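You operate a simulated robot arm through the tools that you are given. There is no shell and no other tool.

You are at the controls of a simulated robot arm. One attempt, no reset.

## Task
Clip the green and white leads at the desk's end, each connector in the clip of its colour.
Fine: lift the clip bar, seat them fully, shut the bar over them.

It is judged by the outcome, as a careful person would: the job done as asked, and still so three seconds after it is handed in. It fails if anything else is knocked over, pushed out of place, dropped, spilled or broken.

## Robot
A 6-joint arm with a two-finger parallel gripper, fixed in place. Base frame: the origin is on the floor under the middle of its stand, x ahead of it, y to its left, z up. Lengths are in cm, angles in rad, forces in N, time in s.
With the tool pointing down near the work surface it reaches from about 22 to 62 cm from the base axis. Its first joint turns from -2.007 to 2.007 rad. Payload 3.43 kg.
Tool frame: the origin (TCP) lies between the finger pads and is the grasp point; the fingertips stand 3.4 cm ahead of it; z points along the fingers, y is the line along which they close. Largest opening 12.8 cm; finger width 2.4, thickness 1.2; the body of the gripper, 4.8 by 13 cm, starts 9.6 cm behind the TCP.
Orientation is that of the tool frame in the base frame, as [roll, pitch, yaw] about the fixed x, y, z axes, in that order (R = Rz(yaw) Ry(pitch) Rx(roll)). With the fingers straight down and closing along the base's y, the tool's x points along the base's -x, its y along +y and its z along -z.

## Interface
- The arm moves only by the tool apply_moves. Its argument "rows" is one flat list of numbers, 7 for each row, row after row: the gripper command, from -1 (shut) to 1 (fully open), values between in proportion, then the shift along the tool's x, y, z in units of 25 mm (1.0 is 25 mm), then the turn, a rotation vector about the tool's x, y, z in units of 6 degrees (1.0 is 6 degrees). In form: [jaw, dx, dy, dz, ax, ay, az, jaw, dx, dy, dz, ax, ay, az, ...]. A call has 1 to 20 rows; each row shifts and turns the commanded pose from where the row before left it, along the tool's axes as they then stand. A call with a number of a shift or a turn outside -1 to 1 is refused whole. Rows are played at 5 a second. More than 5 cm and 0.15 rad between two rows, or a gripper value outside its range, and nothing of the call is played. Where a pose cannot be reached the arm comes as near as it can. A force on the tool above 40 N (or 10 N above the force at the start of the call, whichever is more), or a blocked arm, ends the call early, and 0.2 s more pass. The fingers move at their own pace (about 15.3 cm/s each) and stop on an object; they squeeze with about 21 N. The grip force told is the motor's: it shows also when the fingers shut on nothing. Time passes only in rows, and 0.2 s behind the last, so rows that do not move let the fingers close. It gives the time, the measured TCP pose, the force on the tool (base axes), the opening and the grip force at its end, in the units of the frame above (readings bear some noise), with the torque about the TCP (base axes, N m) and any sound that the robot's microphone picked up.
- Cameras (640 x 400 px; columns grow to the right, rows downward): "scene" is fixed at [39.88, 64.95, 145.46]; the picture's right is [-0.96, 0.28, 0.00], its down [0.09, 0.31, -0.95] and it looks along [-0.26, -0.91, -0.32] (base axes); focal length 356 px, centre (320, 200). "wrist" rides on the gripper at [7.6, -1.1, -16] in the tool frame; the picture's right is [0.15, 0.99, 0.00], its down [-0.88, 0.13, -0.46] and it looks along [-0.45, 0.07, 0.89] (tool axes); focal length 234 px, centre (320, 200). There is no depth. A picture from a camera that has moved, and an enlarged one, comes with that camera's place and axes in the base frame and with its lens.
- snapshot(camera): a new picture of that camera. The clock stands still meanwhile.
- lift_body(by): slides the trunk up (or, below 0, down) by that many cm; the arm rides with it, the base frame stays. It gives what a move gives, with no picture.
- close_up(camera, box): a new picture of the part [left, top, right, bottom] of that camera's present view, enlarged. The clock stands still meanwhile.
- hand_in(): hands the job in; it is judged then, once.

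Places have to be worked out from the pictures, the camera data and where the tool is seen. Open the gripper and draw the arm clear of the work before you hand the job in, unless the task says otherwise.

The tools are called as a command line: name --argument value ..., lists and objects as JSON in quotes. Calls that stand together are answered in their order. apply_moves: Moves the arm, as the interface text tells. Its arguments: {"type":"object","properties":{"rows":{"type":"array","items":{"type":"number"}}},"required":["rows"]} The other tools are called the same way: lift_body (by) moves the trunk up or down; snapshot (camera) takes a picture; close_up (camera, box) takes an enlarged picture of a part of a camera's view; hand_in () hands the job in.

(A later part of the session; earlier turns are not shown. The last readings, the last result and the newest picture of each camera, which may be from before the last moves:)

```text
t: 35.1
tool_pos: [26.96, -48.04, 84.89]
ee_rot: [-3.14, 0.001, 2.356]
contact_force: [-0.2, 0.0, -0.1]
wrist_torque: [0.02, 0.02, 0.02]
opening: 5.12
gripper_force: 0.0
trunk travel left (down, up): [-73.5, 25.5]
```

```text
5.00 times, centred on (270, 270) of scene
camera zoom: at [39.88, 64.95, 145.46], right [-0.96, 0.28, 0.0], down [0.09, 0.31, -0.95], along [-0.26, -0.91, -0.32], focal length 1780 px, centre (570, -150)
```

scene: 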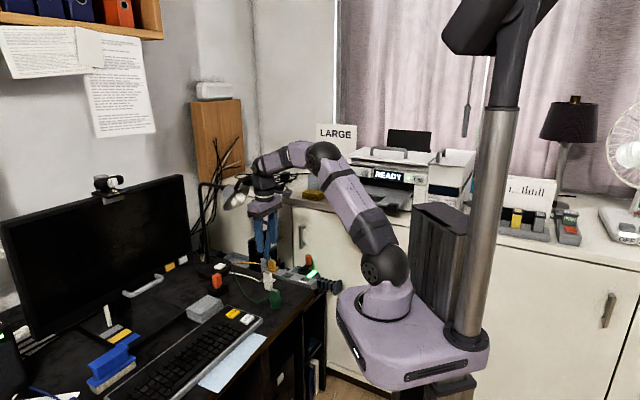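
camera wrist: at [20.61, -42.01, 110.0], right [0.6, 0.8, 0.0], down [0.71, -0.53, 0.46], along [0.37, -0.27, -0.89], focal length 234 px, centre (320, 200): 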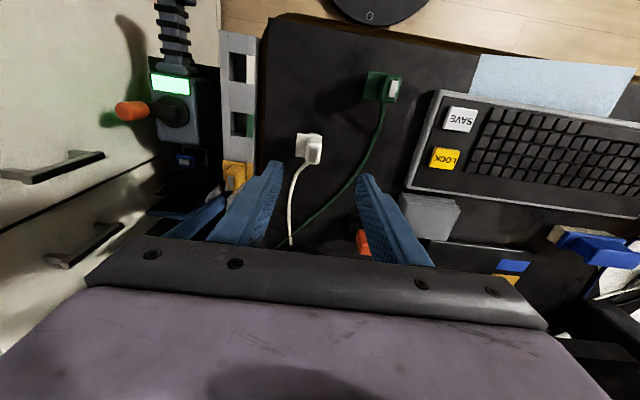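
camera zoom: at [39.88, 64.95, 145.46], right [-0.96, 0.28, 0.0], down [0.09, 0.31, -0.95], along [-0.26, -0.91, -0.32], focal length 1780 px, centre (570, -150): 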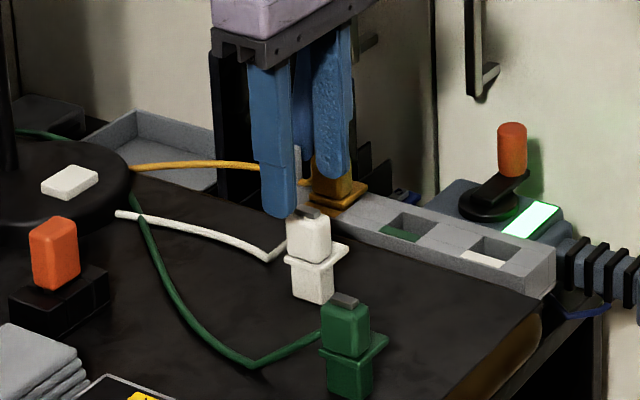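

The tool is centred over the white body. I go down so the fingertips stop just above the flange, then close.

apply_moves --rows '[-0.2, 0, 0, 0.6, 0, 0, 0, -0.2, 0, 0, 0.6, 0, 0, 0, -0.2, 0, 0, 0.46, 0, 0, 0, -0.2, 0, 0, 0, 0, 0, 0]'

close_up --camera "scene" --box '[245, 250, 305, 300]'

close_up --camera "wrist" --box '[250, 110, 390, 250]'

```text
t: 36.1
tool_pos: [26.78, -48.02, 80.89]
ee_rot: [3.141, 0.001, 2.356]
contact_force: [-0.1, 0.3, -0.4]
wrist_torque: [0.0, 0.0, 0.02]
opening: 5.13
gripper_force: 0.0
trunk travel left (down, up): [-73.5, 25.5]
```

```text
8.00 times, centred on (275, 275) of scene
camera zoom: at [39.88, 64.95, 145.46], right [-0.96, 0.28, 0.0], down [0.09, 0.31, -0.95], along [-0.26, -0.91, -0.32], focal length 2848 px, centre (680, -400)
```

zoom: 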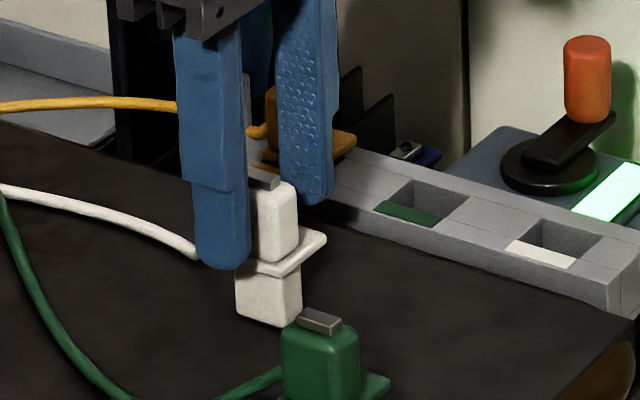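

```text
2.86 times, centred on (320, 180) of wrist
camera zoom: at [20.68, -43.42, 96.85], right [0.6, 0.8, 0.0], down [0.71, -0.53, 0.46], along [0.37, -0.27, -0.89], focal length 669 px, centre (320, 257)
```

zoom: 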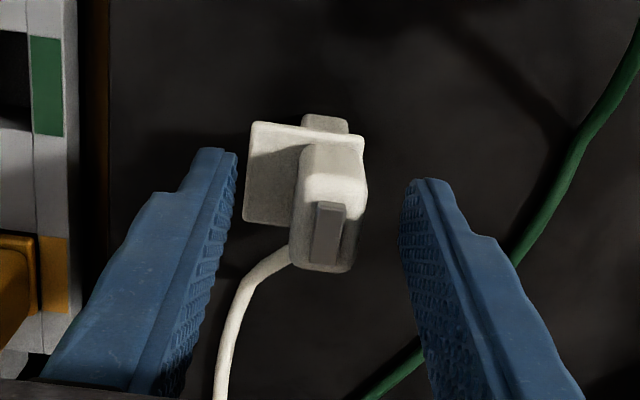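

Tips are above the flange level and centred. I close on the body.

apply_moves --rows '[-0.5, 0, 0, 0, 0, 0, 0, -0.8, 0, 0, 0, 0, 0, 0, -1, 0, 0, 0, 0, 0, 0, -1, 0, 0, 0, 0, 0, 0, -1, 0, 0, 0, 0, 0, 0]'

close_up --camera "wrist" --box '[250, 110, 390, 250]'

close_up --camera "scene" --box '[245, 250, 305, 300]'

```text
t: 37.3
tool_pos: [26.8, -47.94, 80.86]
ee_rot: [-3.141, 0.001, 2.355]
contact_force: [-0.3, -0.3, -0.1]
wrist_torque: [0.0, 0.0, 0.02]
opening: 1.9
gripper_force: 21.1
trunk travel left (down, up): [-73.5, 25.5]
```

```text
2.86 times, centred on (320, 180) of wrist
camera zoom: at [20.68, -43.43, 96.86], right [0.6, 0.8, 0.0], down [0.71, -0.53, 0.46], along [0.37, -0.27, -0.89], focal length 669 px, centre (320, 257)
```

zoom: 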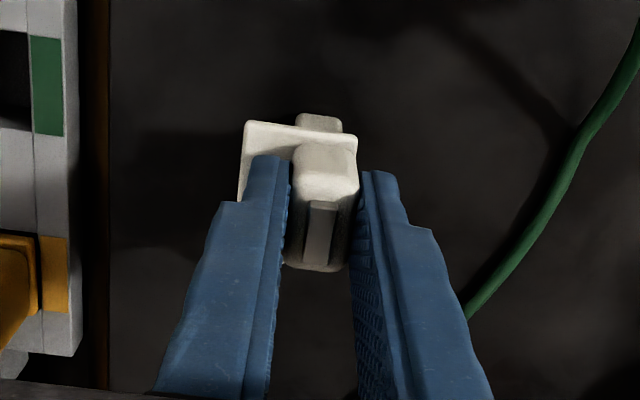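

```text
8.00 times, centred on (275, 275) of scene
camera zoom: at [39.88, 64.95, 145.46], right [-0.96, 0.28, 0.0], down [0.09, 0.31, -0.95], along [-0.26, -0.91, -0.32], focal length 2848 px, centre (680, -400)
```

zoom: 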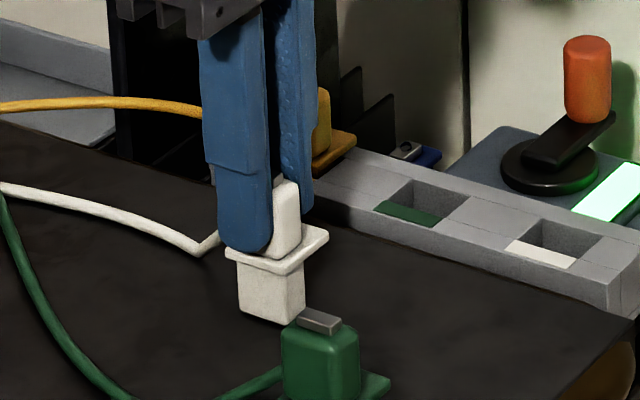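

The white body is held (1.9 cm). I lift it 7 cm straight up and check how the lead follows.

apply_moves --rows '[-1, 0, 0, -0.4, 0, 0, 0, -1, 0, 0, -0.6, 0, 0, 0, -1, 0, 0, -0.6, 0, 0, 0, -1, 0, 0, -0.6, 0, 0, 0, -1, 0, 0, -0.6, 0, 0, 0, -1, 0, 0, 0, 0, 0, 0]'

close_up --camera "scene" --box '[205, 220, 325, 310]'

close_up --camera "wrist" --box '[180, 30, 420, 250]'

```text
t: 38.7
tool_pos: [26.95, -48.04, 87.75]
ee_rot: [-3.141, 0.002, 2.357]
contact_force: [0.0, -0.1, -0.7]
wrist_torque: [0.02, 0.01, 0.01]
opening: 1.91
gripper_force: 20.9
trunk travel left (down, up): [-73.5, 25.5]
```

```text
4.44 times, centred on (265, 265) of scene
camera zoom: at [39.88, 64.95, 145.46], right [-0.96, 0.28, 0.0], down [0.09, 0.31, -0.95], along [-0.26, -0.91, -0.32], focal length 1582 px, centre (564, -89)
```

zoom: 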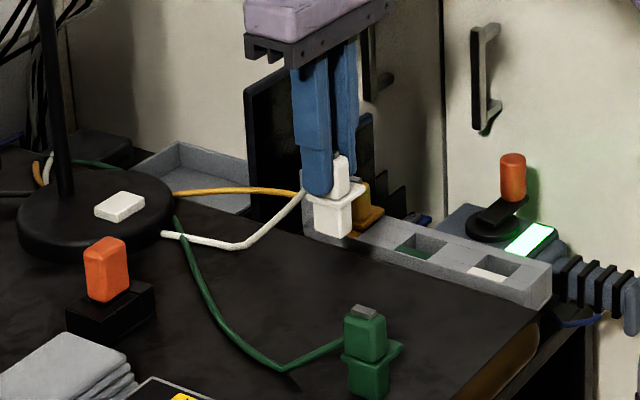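

```text
1.82 times, centred on (300, 140) of wrist
camera zoom: at [20.73, -43.47, 103.84], right [0.6, 0.8, 0.0], down [0.71, -0.53, 0.46], along [0.37, -0.27, -0.89], focal length 426 px, centre (356, 309)
```

zoom: 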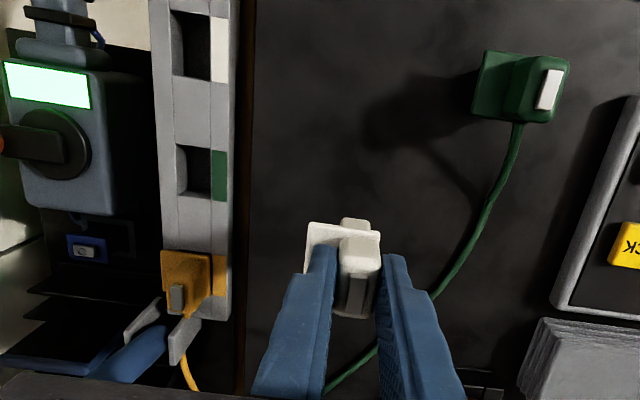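

The lead follows freely. The white hole measures (13.0,-50.05) again; I carry the white connector over it at this height.

apply_moves --rows '[-1, 0.4, -0.5, 0, 0, 0, 0, -1, 0.564, -0.75, 0, 0, 0, 0, -1, 0.6, -0.8, 0, 0, 0, 0, -1, 0.6, -0.8, 0, 0, 0, 0, -1, 0.6, -0.8, 0, 0, 0, 0, -1, 0.62, -0.854, 0, 0, 0, 0, -1, 0, 0, 0, 0, 0, 0, -1, 0, 0, 0, 0, 0, 0]'

close_up --camera "scene" --box '[245, 215, 345, 295]'

close_up --camera "wrist" --box '[250, 90, 390, 230]'

```text
t: 40.5
tool_pos: [12.93, -50.02, 87.64]
ee_rot: [3.141, 0.002, 2.357]
contact_force: [0.5, -0.5, 0.4]
wrist_torque: [-0.05, 0.02, 0.04]
opening: 1.89
gripper_force: 20.9
trunk travel left (down, up): [-73.5, 25.5]
```

```text
5.00 times, centred on (295, 255) of scene
camera zoom: at [39.88, 64.95, 145.46], right [-0.96, 0.28, 0.0], down [0.09, 0.31, -0.95], along [-0.26, -0.91, -0.32], focal length 1780 px, centre (445, -75)
```

zoom: 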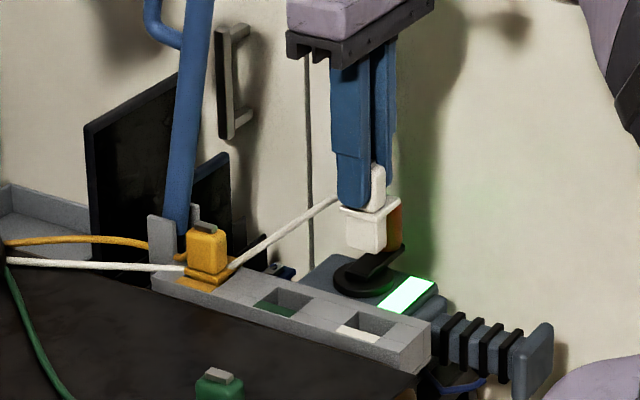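

```text
2.86 times, centred on (320, 160) of wrist
camera zoom: at [6.88, -45.47, 103.73], right [0.6, 0.8, 0.0], down [0.71, -0.53, 0.46], along [0.37, -0.27, -0.89], focal length 669 px, centre (320, 314)
```

zoom: 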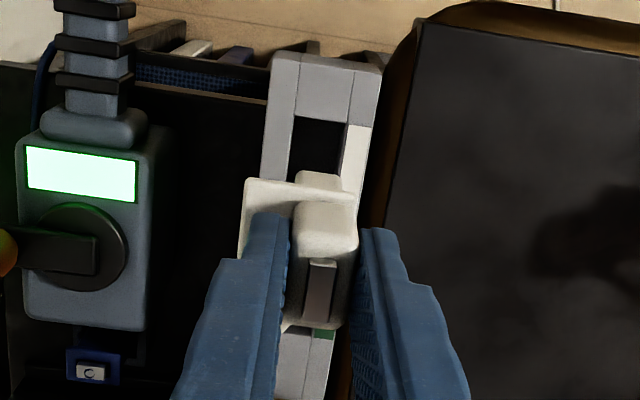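

The plug is within about 0.2 cm of the hole centre. I correct that and descend to just above the strip for a last check.

apply_moves --rows '[-1, 0.04, -0.04, 0.5, 0, 0, 0, -1, 0.04, -0.04, 0.6, 0, 0, 0, -1, 0, 0, 0.6, 0, 0, 0, -1, 0, 0, 0.3, 0, 0, 0, -1, 0, 0, 0, 0, 0, 0]'

close_up --camera "wrist" --box '[260, 100, 380, 220]'

close_up --camera "scene" --box '[275, 235, 345, 295]'

```text
t: 41.7
tool_pos: [12.66, -50.08, 82.78]
ee_rot: [-3.14, 0.001, 2.355]
contact_force: [0.1, 0.4, 0.5]
wrist_torque: [0.02, 0.01, -0.03]
opening: 1.9
gripper_force: 20.6
trunk travel left (down, up): [-73.5, 25.5]
```

```text
3.33 times, centred on (320, 160) of wrist
camera zoom: at [6.53, -45.44, 98.81], right [0.6, 0.8, 0.0], down [0.71, -0.53, 0.46], along [0.37, -0.27, -0.89], focal length 781 px, centre (320, 333)
```

zoom: 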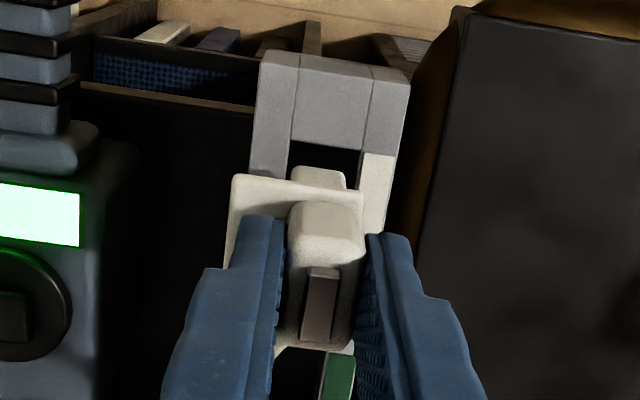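

```text
6.67 times, centred on (310, 265) of scene
camera zoom: at [39.88, 64.95, 145.46], right [-0.96, 0.28, 0.0], down [0.09, 0.31, -0.95], along [-0.26, -0.91, -0.32], focal length 2373 px, centre (387, -233)
```

zoom: 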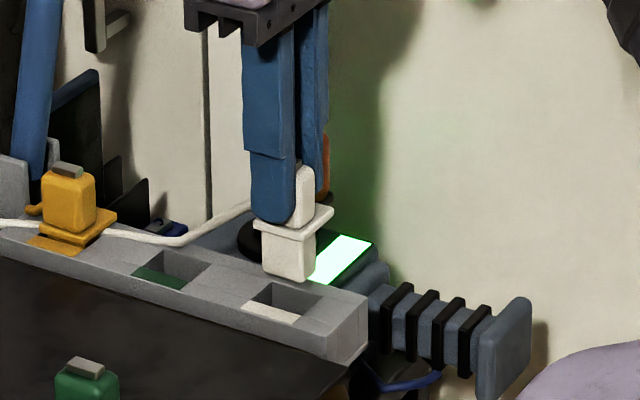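

Plug and hole now agree within 0.1 cm. I lower the plug into the hole.

apply_moves --rows '[-1, 0, 0.03, 0.4, 0, 0, 0, -1, 0, 0, 0.3, 0, 0, 0, -1, 0, 0, 0.3, 0, 0, 0, -1, 0, 0, 0.3, 0, 0, 0, -1, 0, 0, 0.2, 0, 0, 0, -1, 0, 0, 0, 0, 0, 0]'

close_up --camera "scene" --box '[275, 235, 345, 295]'

close_up --camera "wrist" --box '[260, 100, 380, 220]'

```text
t: 43.1
tool_pos: [12.74, -49.98, 78.92]
ee_rot: [-3.14, 0.002, 2.356]
contact_force: [1.0, -0.1, 0.2]
wrist_torque: [0.01, 0.0, 0.01]
opening: 1.91
gripper_force: 20.9
trunk travel left (down, up): [-73.5, 25.5]
```

```text
6.67 times, centred on (310, 265) of scene
camera zoom: at [39.88, 64.95, 145.46], right [-0.96, 0.28, 0.0], down [0.09, 0.31, -0.95], along [-0.26, -0.91, -0.32], focal length 2373 px, centre (387, -233)
```

zoom: 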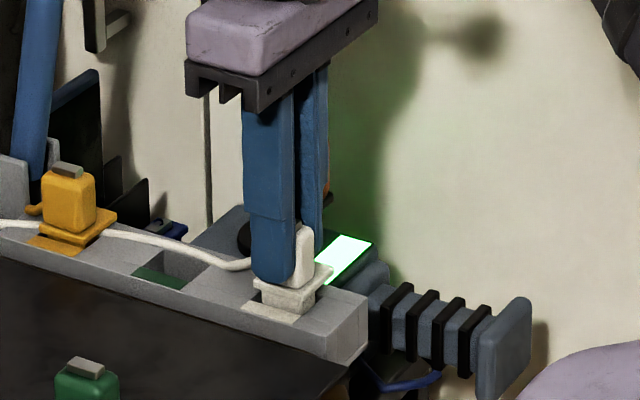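

```text
3.33 times, centred on (320, 160) of wrist
camera zoom: at [6.6, -45.37, 95.03], right [0.6, 0.8, 0.0], down [0.71, -0.53, 0.46], along [0.37, -0.27, -0.89], focal length 781 px, centre (320, 333)
```

zoom: 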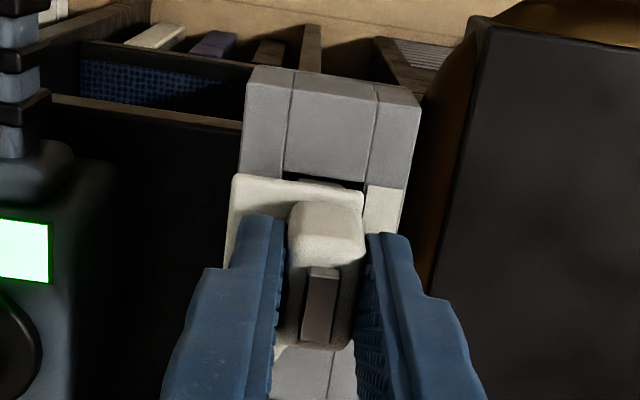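

The plug is entering freely with about 1 cm to go. I continue down in small steps.

apply_moves --rows '[-1, 0, 0, 0.15, 0, 0, 0, -1, 0, 0, 0.12, 0, 0, 0, -1, 0, 0, 0.1, 0, 0, 0, -1, 0, 0, 0, 0, 0, 0]'

close_up --camera "scene" --box '[285, 250, 335, 290]'

```text
t: 44.1
tool_pos: [12.81, -49.92, 78.34]
ee_rot: [-3.138, 0.004, 2.356]
contact_force: [-1.5, 3.3, 18.9]
wrist_torque: [0.26, 0.18, -0.02]
opening: 1.88
gripper_force: 21.0
trunk travel left (down, up): [-73.5, 25.5]
```

```text
10.00 times, centred on (310, 270) of scene
camera zoom: at [39.88, 64.95, 145.46], right [-0.96, 0.28, 0.0], down [0.09, 0.31, -0.95], along [-0.26, -0.91, -0.32], focal length 3560 px, centre (420, -500)
```

zoom: 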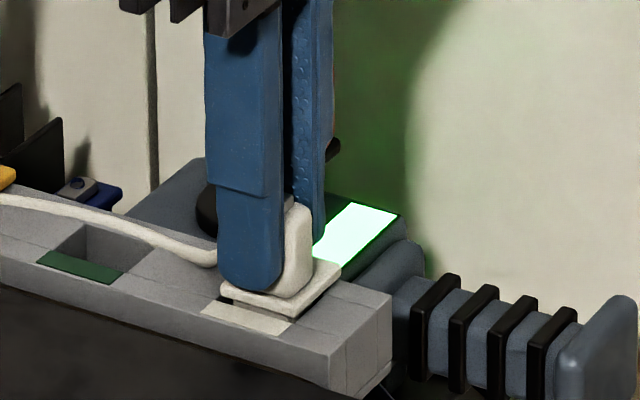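

Force rose to 19 N, so the flange or a stop is reached. I compare it closely with the seated yellow one.

close_up --camera "scene" --box '[300, 265, 330, 289]'

close_up --camera "scene" --box '[270, 250, 300, 274]'

close_up --camera "wrist" --box '[280, 130, 360, 210]'

```text
16.00 times, centred on (315, 277) of scene
camera zoom: at [39.88, 64.95, 145.46], right [-0.96, 0.28, 0.0], down [0.09, 0.31, -0.95], along [-0.26, -0.91, -0.32], focal length 5695 px, centre (400, -1032)
```

zoom: 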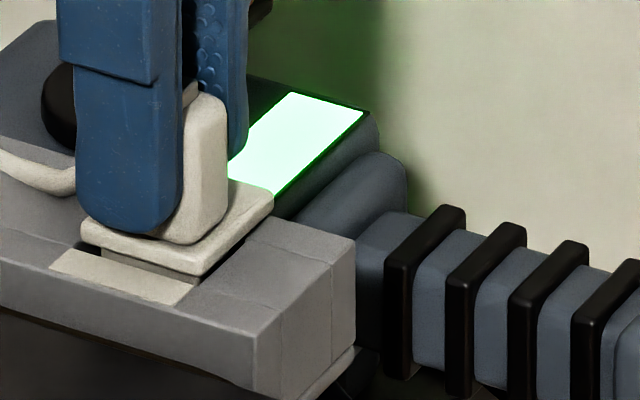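

```text
16.00 times, centred on (285, 262) of scene
camera zoom: at [39.88, 64.95, 145.46], right [-0.96, 0.28, 0.0], down [0.09, 0.31, -0.95], along [-0.26, -0.91, -0.32], focal length 5695 px, centre (880, -792)
```

zoom: 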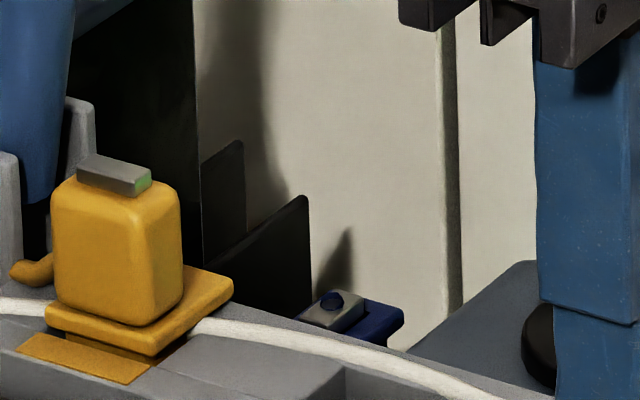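

```text
5.00 times, centred on (320, 170) of wrist
camera zoom: at [6.58, -45.26, 94.39], right [0.6, 0.8, 0.0], down [0.71, -0.53, 0.46], along [0.37, -0.28, -0.89], focal length 1171 px, centre (320, 350)
```

zoom: 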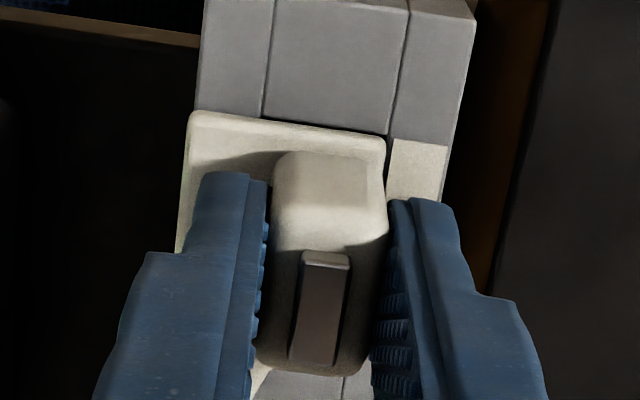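

The white flange shows the same small gap over the strip as the seated yellow. I take off the load a little, open the fingers and rise to look at it freely.

apply_moves --rows '[-1, 0, 0, -0.13, 0, 0, 0, -0.75, 0, 0, 0, 0, 0, 0, -0.5, 0, 0, 0, 0, 0, 0, -0.3, 0, 0, 0, 0, 0, 0, -0.3, 0, 0, -0.4, 0, 0, 0, -0.3, 0, 0, -0.6, 0, 0, 0, -0.3, 0, 0, -0.8, 0, 0, 0, -0.3, 0, 0, -0.8, 0, 0, 0, -0.3, 0, 0, 0, 0, 0, 0]'

close_up --camera "scene" --box '[270, 250, 330, 290]'

close_up --camera "wrist" --box '[250, 90, 390, 230]'

```text
t: 46.1
tool_pos: [12.67, -50.06, 84.86]
ee_rot: [3.141, 0.001, 2.356]
contact_force: [-1.1, -0.6, -0.1]
wrist_torque: [0.0, -0.02, -0.01]
opening: 4.46
gripper_force: 0.1
trunk travel left (down, up): [-73.5, 25.5]
```

```text
10.00 times, centred on (300, 270) of scene
camera zoom: at [39.88, 64.95, 145.46], right [-0.96, 0.28, 0.0], down [0.09, 0.31, -0.95], along [-0.26, -0.91, -0.32], focal length 3560 px, centre (520, -500)
```

zoom: 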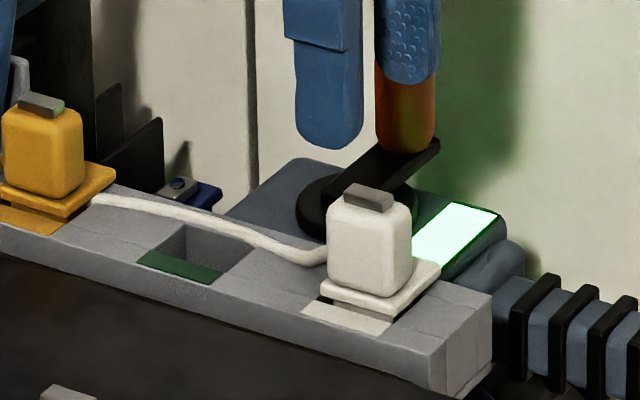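

```text
2.86 times, centred on (320, 160) of wrist
camera zoom: at [6.57, -45.44, 100.92], right [0.6, 0.8, 0.0], down [0.71, -0.53, 0.46], along [0.37, -0.27, -0.89], focal length 669 px, centre (320, 314)
```

zoom: 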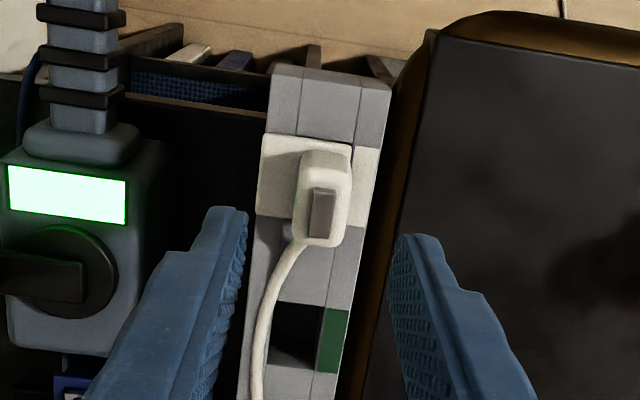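

White stands upright in its clip. I compare its depth with yellow's more closely.

close_up --camera "scene" --box '[297, 265, 321, 285]'

close_up --camera "scene" --box '[264, 256, 288, 276]'

close_up --camera "wrist" --box '[290, 120, 350, 180]'

```text
16.00 times, centred on (309, 275) of scene
camera zoom: at [39.88, 64.95, 145.46], right [-0.96, 0.28, 0.0], down [0.09, 0.31, -0.95], along [-0.26, -0.91, -0.32], focal length 5695 px, centre (496, -1000)
```

zoom: 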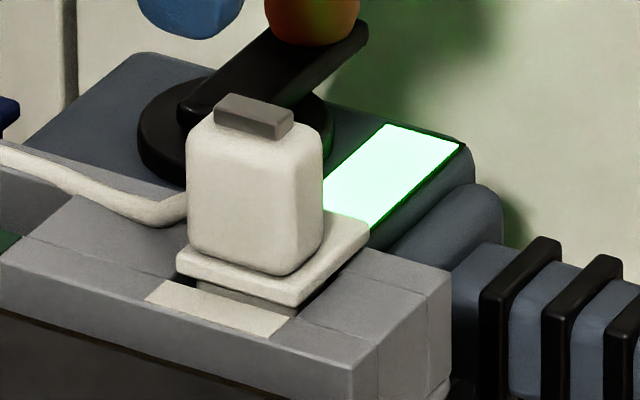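

```text
16.00 times, centred on (276, 266) of scene
camera zoom: at [39.88, 64.95, 145.46], right [-0.96, 0.28, 0.0], down [0.09, 0.31, -0.95], along [-0.26, -0.91, -0.32], focal length 5695 px, centre (1024, -856)
```

zoom: 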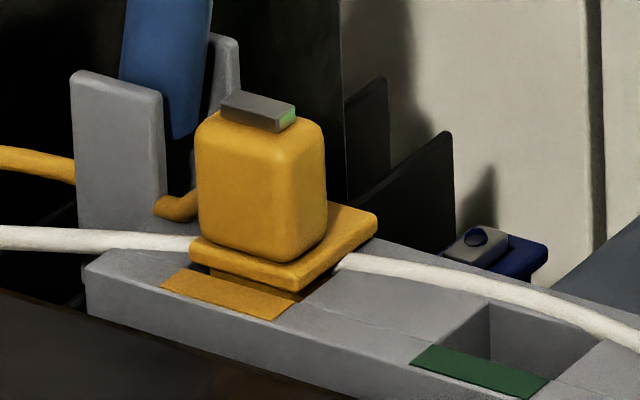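

```text
6.67 times, centred on (320, 150) of wrist
camera zoom: at [6.57, -45.44, 100.92], right [0.6, 0.8, 0.0], down [0.71, -0.53, 0.46], along [0.37, -0.27, -0.89], focal length 1561 px, centre (320, 533)
```

zoom: 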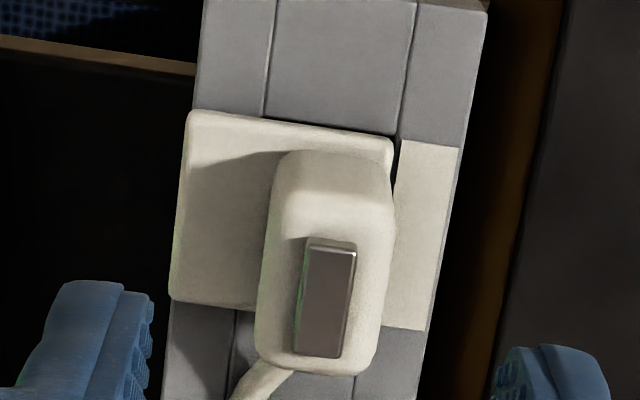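

White is seated at the same depth as yellow. Now the green lead: its tab is at about (26.25,-35.8), also aligned with the strip. I rise and move over it.

apply_moves --rows '[-0.3, 0, 0, -0.9, 0, 0, 0, -0.2, 0, 0, -0.95, 0, 0, 0, -0.2, 0, 0.4, -0.95, 0, 0, 0, -0.2, 0.03, 0.94, 0, 0, 0, 0, -0.2, 0.03, 0.94, 0, 0, 0, 0, -0.2, 0.03, 0.94, 0, 0, 0, 0, -0.2, 0.03, 0.94, 0, 0, 0, 0, -0.2, 0.03, 0.94, 0, 0, 0, 0, -0.2, 0.03, 0.94, 0, 0, 0, 0, -0.2, 0.01, 0.94, 0, 0, 0, 0, -0.2, 0, 0.9, 0, 0, 0, 0, -0.2, 0, 0, 0, 0, 0, 0, -0.2, 0, 0, 0, 0, 0, 0]'

snapshot --camera "wrist"

close_up --camera "wrist" --box '[250, 90, 390, 230]'

```text
t: 48.9
tool_pos: [26.34, -35.7, 92.04]
ee_rot: [-3.141, 0.002, 2.356]
contact_force: [-0.1, -0.7, -0.3]
wrist_torque: [-0.02, -0.01, 0.0]
opening: 5.13
gripper_force: 0.0
trunk travel left (down, up): [-73.5, 25.5]
```

```text
taken
camera wrist: at [20.26, -31.03, 108.12], right [0.6, 0.8, 0.0], down [0.71, -0.53, 0.46], along [0.37, -0.27, -0.89], focal length 234 px, centre (320, 200)
```

wrist: 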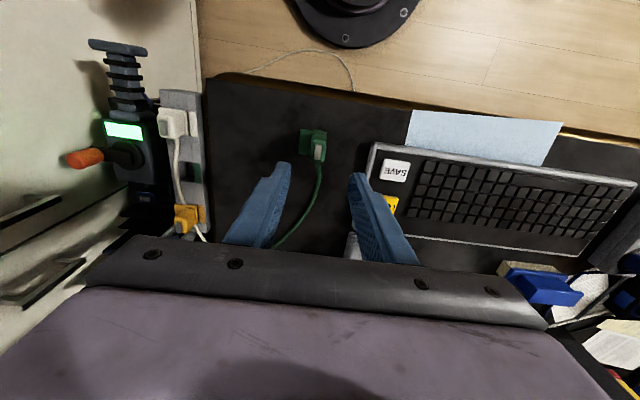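

```text
2.86 times, centred on (320, 160) of wrist
camera zoom: at [20.26, -31.03, 108.12], right [0.6, 0.8, 0.0], down [0.71, -0.53, 0.46], along [0.37, -0.27, -0.89], focal length 669 px, centre (320, 314)
```

zoom: 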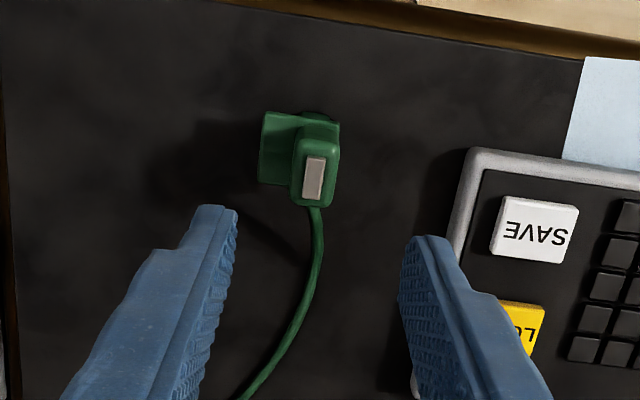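

The tab is 0.2 cm off in tool y. I correct and descend toward the green body, stopping above the flange.

apply_moves --rows '[-0.2, 0, -0.04, 0.6, 0, 0, 0, -0.2, 0, -0.04, 0.8, 0, 0, 0, -0.2, 0, 0, 0.8, 0, 0, 0, -0.2, 0, 0, 0.8, 0, 0, 0, -0.2, 0, 0, 0, 0, 0, 0]'

close_up --camera "wrist" --box '[250, 110, 390, 250]'

```text
t: 50.1
tool_pos: [26.04, -35.85, 84.44]
ee_rot: [-3.141, 0.002, 2.357]
contact_force: [0.4, -0.9, 0.2]
wrist_torque: [0.02, 0.04, -0.02]
opening: 5.12
gripper_force: 0.0
trunk travel left (down, up): [-73.5, 25.5]
```

```text
2.86 times, centred on (320, 180) of wrist
camera zoom: at [19.98, -31.21, 100.49], right [0.6, 0.8, 0.0], down [0.71, -0.53, 0.46], along [0.37, -0.27, -0.89], focal length 669 px, centre (320, 257)
```

zoom: 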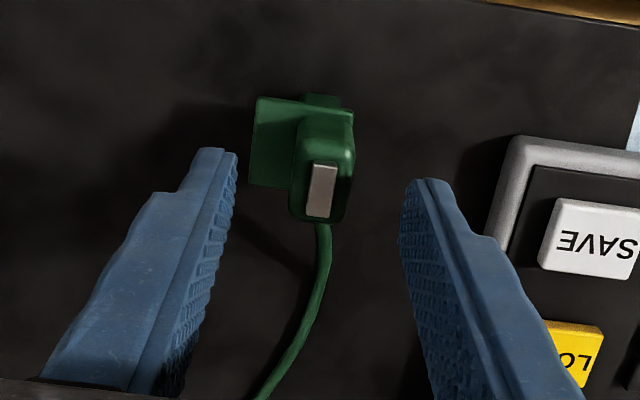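

Centred well. I go down the remaining 3.6 cm and close on the green body.

apply_moves --rows '[-0.2, -0.06, 0.03, 0.6, 0, 0, 0, -0.2, 0, 0, 0.5, 0, 0, 0, -0.2, 0, 0, 0.33, 0, 0, 0, -0.2, 0, 0, 0, 0, 0, 0, -0.5, 0, 0, 0, 0, 0, 0, -0.8, 0, 0, 0, 0, 0, 0, -1, 0, 0, 0, 0, 0, 0, -1, 0, 0, 0, 0, 0, 0, -1, 0, 0, 0, 0, 0, 0]'

close_up --camera "wrist" --box '[250, 110, 390, 250]'

close_up --camera "scene" --box '[245, 260, 305, 310]'

```text
t: 52.1
tool_pos: [26.2, -35.87, 80.92]
ee_rot: [3.141, 0.003, 2.356]
contact_force: [0.1, -1.1, 0.9]
wrist_torque: [0.02, -0.03, 0.02]
opening: 1.9
gripper_force: 21.5
trunk travel left (down, up): [-73.5, 25.5]
```

```text
2.86 times, centred on (320, 180) of wrist
camera zoom: at [20.14, -31.27, 96.94], right [0.6, 0.8, 0.0], down [0.71, -0.53, 0.46], along [0.37, -0.27, -0.89], focal length 669 px, centre (320, 257)
```

zoom: 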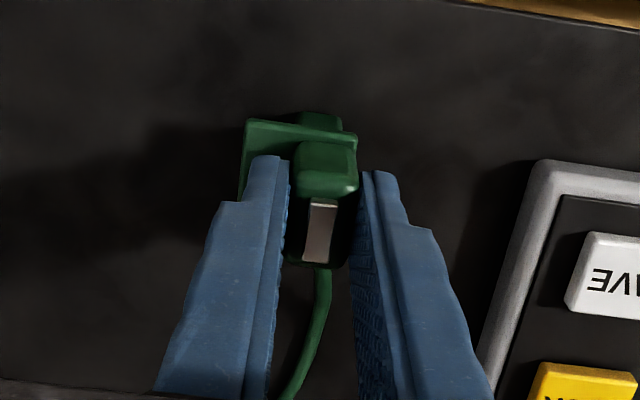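

```text
8.00 times, centred on (275, 285) of scene
camera zoom: at [39.88, 64.95, 145.46], right [-0.96, 0.28, 0.0], down [0.09, 0.31, -0.95], along [-0.26, -0.91, -0.32], focal length 2848 px, centre (680, -480)
```

zoom: 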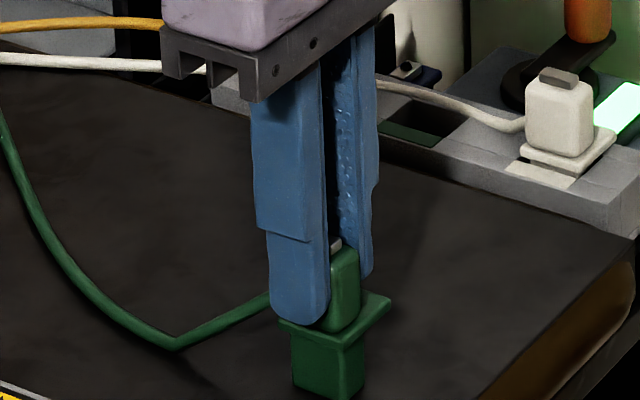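

Green is gripped the same way as white was. I lift it 9 cm and carry it to above the green hole at about (18.05,-55.35).

apply_moves --rows '[-1, 0, 0, -0.4, 0, 0, 0, -1, 0, 0, -0.7, 0, 0, 0, -1, 0, 0, -0.8, 0, 0, 0, -1, 0, 0, -0.8, 0, 0, 0, -1, 0, 0, -0.8, 0, 0, 0, -1, -0.2, -0.5, 0, 0, 0, 0, -1, -0.355, -0.87, 0, 0, 0, 0, -1, -0.355, -0.87, 0, 0, 0, 0, -1, -0.355, -0.87, 0, 0, 0, 0, -1, -0.355, -0.87, 0, 0, 0, 0, -1, -0.355, -0.87, 0, 0, 0, 0, -1, -0.355, -0.87, 0, 0, 0, 0, -1, -0.355, -0.87, 0, 0, 0, 0, -1, -0.355, -0.87, 0, 0, 0, 0, -1, -0.16, -0.356, 0, 0, 0, 0, -1, 0, 0, 0, 0, 0, 0, -1, 0, 0, 0, 0, 0, 0]'

close_up --camera "wrist" --box '[250, 90, 390, 230]'

close_up --camera "scene" --box '[225, 205, 345, 295]'

```text
t: 55.7
tool_pos: [18.26, -55.39, 89.6]
ee_rot: [3.141, 0.003, 2.357]
contact_force: [0.2, 0.3, 0.9]
wrist_torque: [-0.02, 0.02, -0.01]
opening: 1.86
gripper_force: 21.3
trunk travel left (down, up): [-73.5, 25.5]
```

```text
2.86 times, centred on (320, 160) of wrist
camera zoom: at [12.06, -50.77, 105.57], right [0.6, 0.8, 0.0], down [0.71, -0.53, 0.46], along [0.37, -0.27, -0.89], focal length 669 px, centre (320, 314)
```

zoom: 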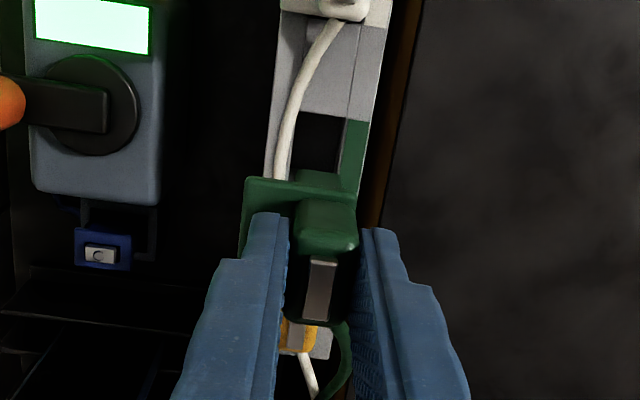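

```text
4.44 times, centred on (285, 250) of scene
camera zoom: at [39.88, 64.95, 145.46], right [-0.96, 0.28, 0.0], down [0.09, 0.31, -0.95], along [-0.26, -0.91, -0.32], focal length 1582 px, centre (476, -22)
```

zoom: 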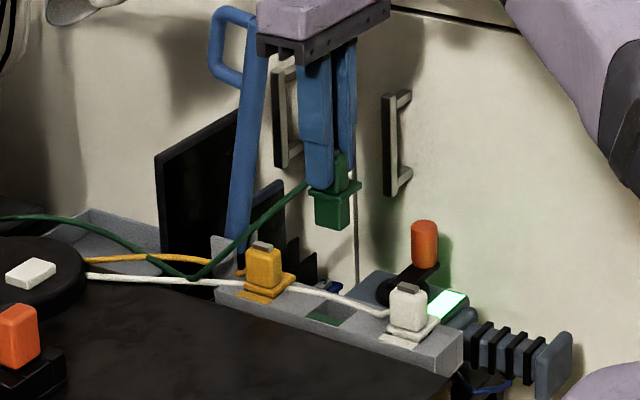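

The hole centre is offset about (+0.1,-0.15) cm in the tool frame. I correct and descend to just above the strip.

apply_moves --rows '[-1, 0.025, -0.03, 0.6, 0, 0, 0, -1, 0.025, -0.03, 0.7, 0, 0, 0, -1, 0, 0, 0.7, 0, 0, 0, -1, 0, 0, 0.5, 0, 0, 0, -1, 0, 0, 0.2, 0, 0, 0, -1, 0, 0, 0, 0, 0, 0]'

close_up --camera "wrist" --box '[260, 100, 380, 220]'

close_up --camera "scene" --box '[260, 235, 330, 295]'

```text
t: 57.1
tool_pos: [18.15, -55.57, 82.71]
ee_rot: [3.141, 0.002, 2.355]
contact_force: [0.5, 0.4, -0.4]
wrist_torque: [0.01, -0.01, -0.03]
opening: 1.88
gripper_force: 21.1
trunk travel left (down, up): [-73.5, 25.5]
```

```text
3.33 times, centred on (320, 160) of wrist
camera zoom: at [11.9, -50.88, 98.84], right [0.6, 0.8, 0.0], down [0.71, -0.53, 0.46], along [0.37, -0.27, -0.89], focal length 781 px, centre (320, 333)
```

zoom: 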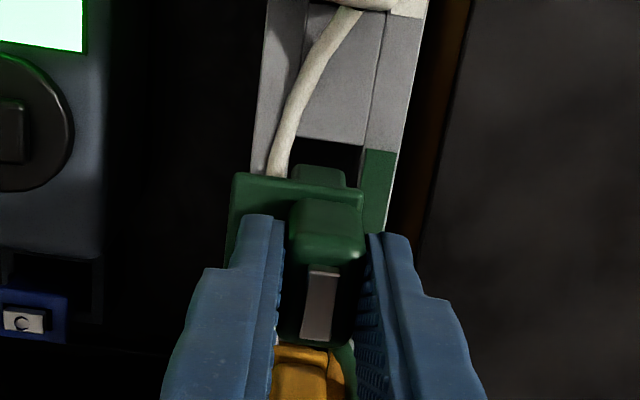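

```text
6.67 times, centred on (295, 265) of scene
camera zoom: at [39.88, 64.95, 145.46], right [-0.96, 0.28, 0.0], down [0.09, 0.31, -0.95], along [-0.26, -0.91, -0.32], focal length 2373 px, centre (487, -233)
```

zoom: 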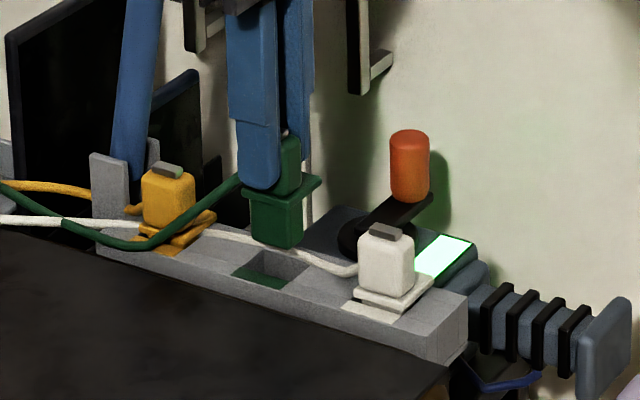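

Alignment matches what worked for white. I lower the green plug into its hole.

apply_moves --rows '[-1, 0.02, 0.02, 0.4, 0, 0, 0, -1, 0, 0, 0.3, 0, 0, 0, -1, 0, 0, 0.3, 0, 0, 0, -1, 0, 0, 0.3, 0, 0, 0, -1, 0, 0, 0.2, 0, 0, 0, -1, 0, 0, 0, 0, 0, 0]'

close_up --camera "scene" --box '[270, 245, 320, 285]'

close_up --camera "wrist" --box '[260, 100, 380, 220]'

```text
t: 58.5
tool_pos: [18.01, -55.32, 79.06]
ee_rot: [3.141, 0.001, 2.357]
contact_force: [0.3, -0.2, -0.7]
wrist_torque: [-0.01, -0.01, 0.0]
opening: 1.91
gripper_force: 20.2
trunk travel left (down, up): [-73.5, 25.5]
```

```text
10.00 times, centred on (295, 265) of scene
camera zoom: at [39.88, 64.95, 145.46], right [-0.96, 0.28, 0.0], down [0.09, 0.31, -0.95], along [-0.26, -0.91, -0.32], focal length 3560 px, centre (570, -450)
```

zoom: 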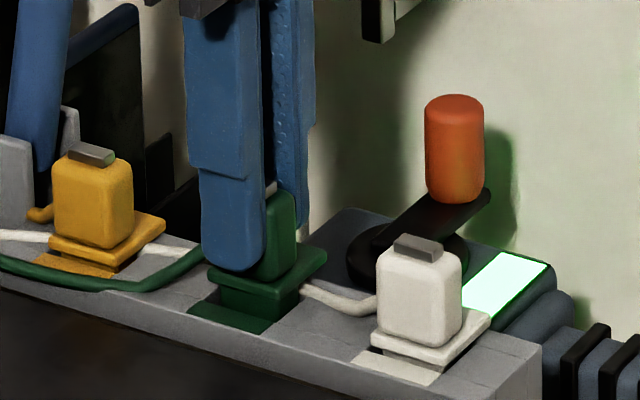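

```text
3.33 times, centred on (320, 160) of wrist
camera zoom: at [11.86, -50.71, 95.16], right [0.6, 0.8, 0.0], down [0.71, -0.53, 0.46], along [0.37, -0.27, -0.89], focal length 781 px, centre (320, 333)
```

zoom: 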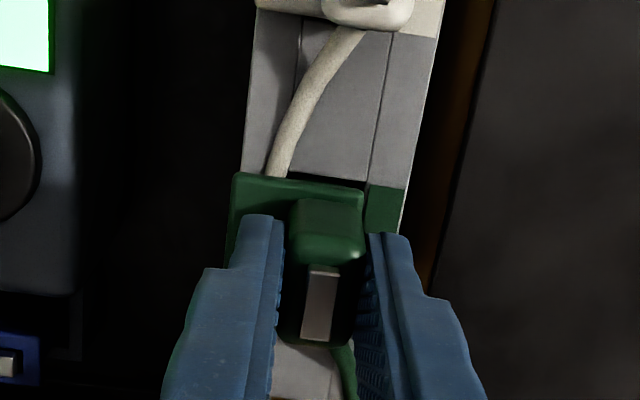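

The plug is in the hole with no force. I press it down the last centimetre in small steps.

apply_moves --rows '[-1, 0, 0, 0.15, 0, 0, 0, -1, 0, 0, 0.13, 0, 0, 0, -1, 0, 0, 0.1, 0, 0, 0, -1, 0, 0, 0.05, 0, 0, 0, -1, 0, 0, 0, 0, 0, 0]'

close_up --camera "scene" --box '[280, 255, 310, 279]'

```text
t: 59.7
tool_pos: [17.93, -55.36, 78.39]
ee_rot: [-3.139, 0.008, 2.358]
contact_force: [0.4, 2.6, 20.3]
wrist_torque: [0.18, 0.08, 0.02]
opening: 1.9
gripper_force: 20.4
trunk travel left (down, up): [-73.5, 25.5]
```

```text
16.00 times, centred on (295, 267) of scene
camera zoom: at [39.88, 64.95, 145.46], right [-0.96, 0.28, 0.0], down [0.09, 0.31, -0.95], along [-0.26, -0.91, -0.32], focal length 5695 px, centre (720, -872)
```

zoom: 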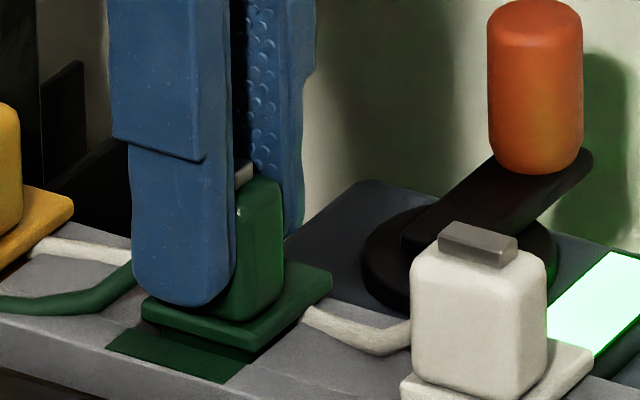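

It bottoms out at the same depth as white did (20 N). I ease off, open and rise clear to inspect.

apply_moves --rows '[-1, 0, 0, -0.15, 0, 0, 0, -0.75, 0, 0, 0, 0, 0, 0, -0.5, 0, 0, 0, 0, 0, 0, -0.4, 0, 0, 0, 0, 0, 0, -0.4, 0, 0, -0.4, 0, 0, 0, -0.4, 0, 0, -0.7, 0, 0, 0, -0.4, 0, 0, -0.9, 0, 0, 0, -0.4, 0, 0, -0.9, 0, 0, 0, -0.4, 0.5, 0.5, -0.9, 0, 0, 0, -0.4, 0.5, 0.5, -0.5, 0, 0, 0, -0.4, 0, 0, 0, 0, 0, 0]'

close_up --camera "scene" --box '[265, 250, 325, 290]'

snapshot --camera "wrist"

snapshot --camera "scene"

```text
t: 62.1
tool_pos: [18.07, -51.76, 89.06]
ee_rot: [3.139, 0.002, 2.357]
contact_force: [0.2, -0.3, 0.0]
wrist_torque: [-0.04, -0.01, 0.02]
opening: 3.84
gripper_force: 0.1
trunk travel left (down, up): [-73.5, 25.5]
```

```text
10.00 times, centred on (295, 270) of scene
camera zoom: at [39.88, 64.95, 145.46], right [-0.96, 0.28, 0.0], down [0.09, 0.31, -0.95], along [-0.26, -0.91, -0.32], focal length 3560 px, centre (570, -500)
```

zoom: 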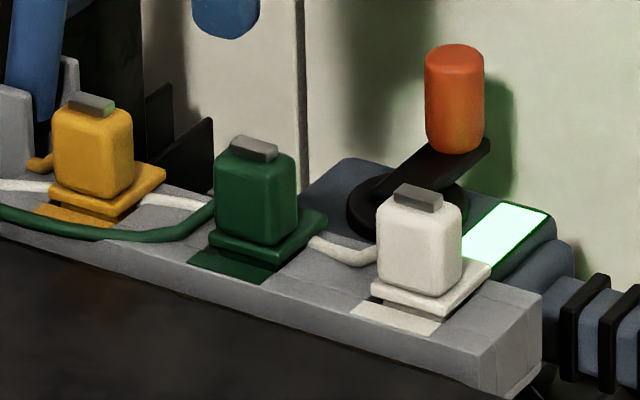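

```text
taken
camera wrist: at [11.97, -47.15, 105.17], right [0.6, 0.8, 0.0], down [0.71, -0.53, 0.46], along [0.37, -0.27, -0.89], focal length 234 px, centre (320, 200)
```

wrist: 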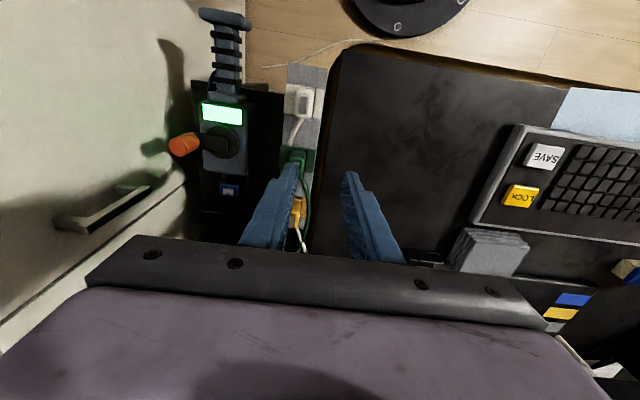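

```text
taken
```

scene: 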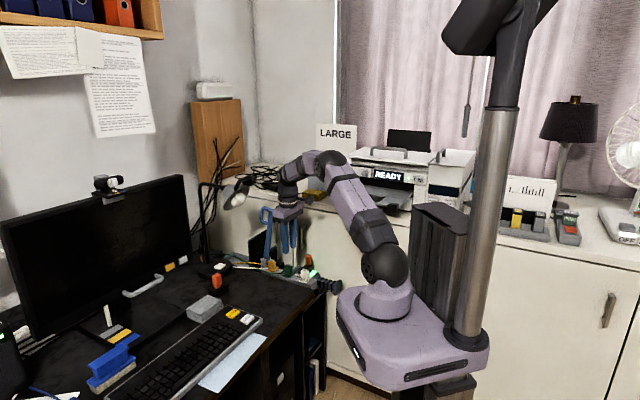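

Green, white and yellow all sit at the same depth. Now I close the bar: I'll tilt the tool 35° toward the robot and come at the raised bar from its near side.

apply_moves --rows '[-0.3, 0, 0, -0.9, 0, 0, 0, -0.3, 0, -0.38, -1, 0, 0, 0, -0.3, 0, -0.38, -1, 0, 0, 0, -0.3, 0, -0.38, -1, 0, 0, 0, -0.3, 0, -0.38, -1, 0, 0, 0, -0.3, 0, -0.38, 0, 0, -0.97, 0, -0.3, 0, 0, 0, 0, -0.97, 0, -0.3, 0, 0, 0, 0, -0.97, 0, -0.3, 0, 0, 0, 0, -0.97, 0, -0.3, 0, 0, 0, 0, -0.97, 0, -0.3, 0, 0, 0, 0, -0.98, 0, -0.3, -0.6, 0, 0.42, 0, 0, 0, -0.3, -0.6, 0, 0.42, 0, 0, 0, -0.3, -0.6, 0, 0.42, 0, 0, 0, -0.3, 0, 0, 0, 0, 0, 0]'

snapshot --camera "wrist"

close_up --camera "scene" --box '[215, 165, 345, 290]'

```text
t: 65.3
tool_pos: [18.53, -59.1, 101.43]
ee_rot: [3.141, 0.611, 2.355]
contact_force: [-0.1, -0.2, 0.9]
wrist_torque: [0.0, 0.03, -0.01]
opening: 4.48
gripper_force: 0.0
trunk travel left (down, up): [-73.5, 25.5]
```

```text
taken
camera wrist: at [6.84, -48.97, 110.2], right [0.61, 0.78, -0.08], down [0.42, -0.23, 0.88], along [0.67, -0.58, -0.47], focal length 234 px, centre (320, 200)
```

wrist: 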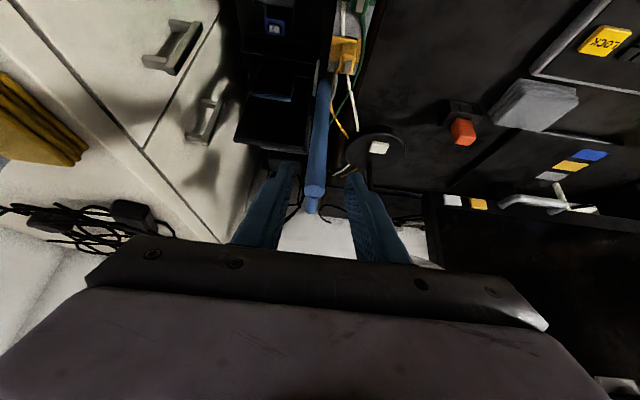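

```text
3.20 times, centred on (280, 228) of scene
camera zoom: at [39.88, 64.95, 145.46], right [-0.96, 0.28, 0.0], down [0.09, 0.31, -0.95], along [-0.26, -0.91, -0.32], focal length 1139 px, centre (448, 112)
```

zoom: 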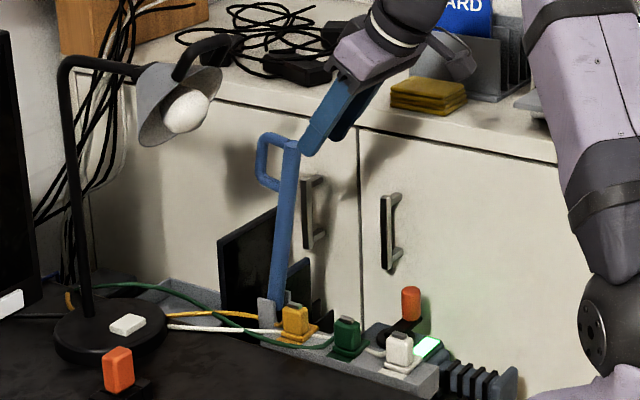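

The bar end is at about (22.9,-64,97.5), 0.4 cm to the left between the fingers. I advance along the fingers so they straddle the bar, about 3 cm below its end.

apply_moves --rows '[-0.3, -0.128, -0.08, 0.6, 0, 0, 0, -0.3, -0.128, -0.08, 0.8, 0, 0, 0, -0.3, -0.128, 0, 0.9, 0, 0, 0, -0.3, -0.128, 0, 0.9, 0, 0, 0, -0.3, -0.128, 0, 0.77, 0, 0, 0, -0.3, 0, 0, 0, 0, 0, 0]'

snapshot --camera "wrist"

close_up --camera "scene" --box '[215, 165, 345, 290]'

```text
t: 66.7
tool_pos: [23.15, -64.32, 94.33]
ee_rot: [3.141, 0.613, 2.357]
contact_force: [-0.6, 0.2, -1.2]
wrist_torque: [0.01, 0.0, -0.01]
opening: 4.49
gripper_force: 0.1
trunk travel left (down, up): [-73.5, 25.5]
```

```text
taken
camera wrist: at [11.44, -54.24, 103.1], right [0.61, 0.78, -0.08], down [0.42, -0.23, 0.88], along [0.67, -0.58, -0.47], focal length 234 px, centre (320, 200)
```

wrist: 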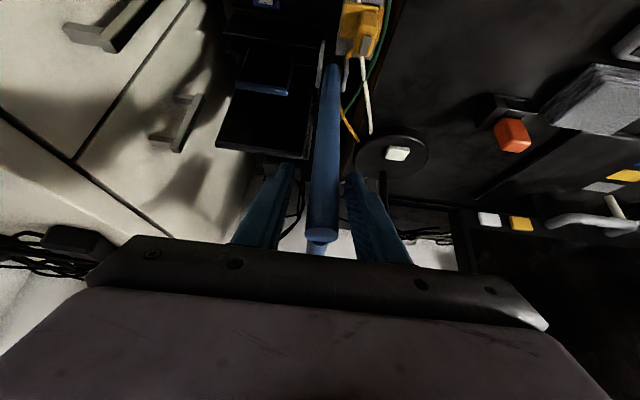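

```text
3.20 times, centred on (280, 228) of scene
camera zoom: at [39.88, 64.95, 145.46], right [-0.96, 0.28, 0.0], down [0.09, 0.31, -0.95], along [-0.26, -0.91, -0.32], focal length 1139 px, centre (448, 112)
```

zoom: 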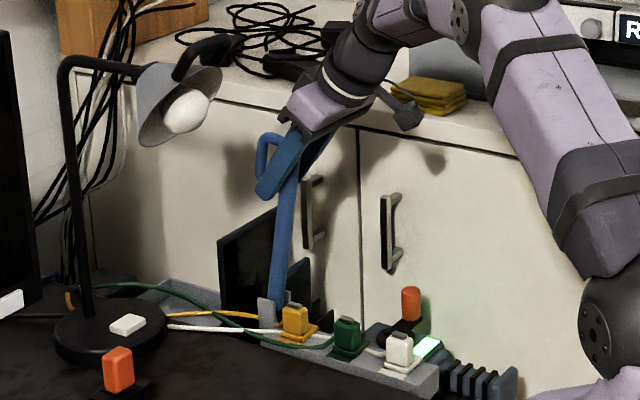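

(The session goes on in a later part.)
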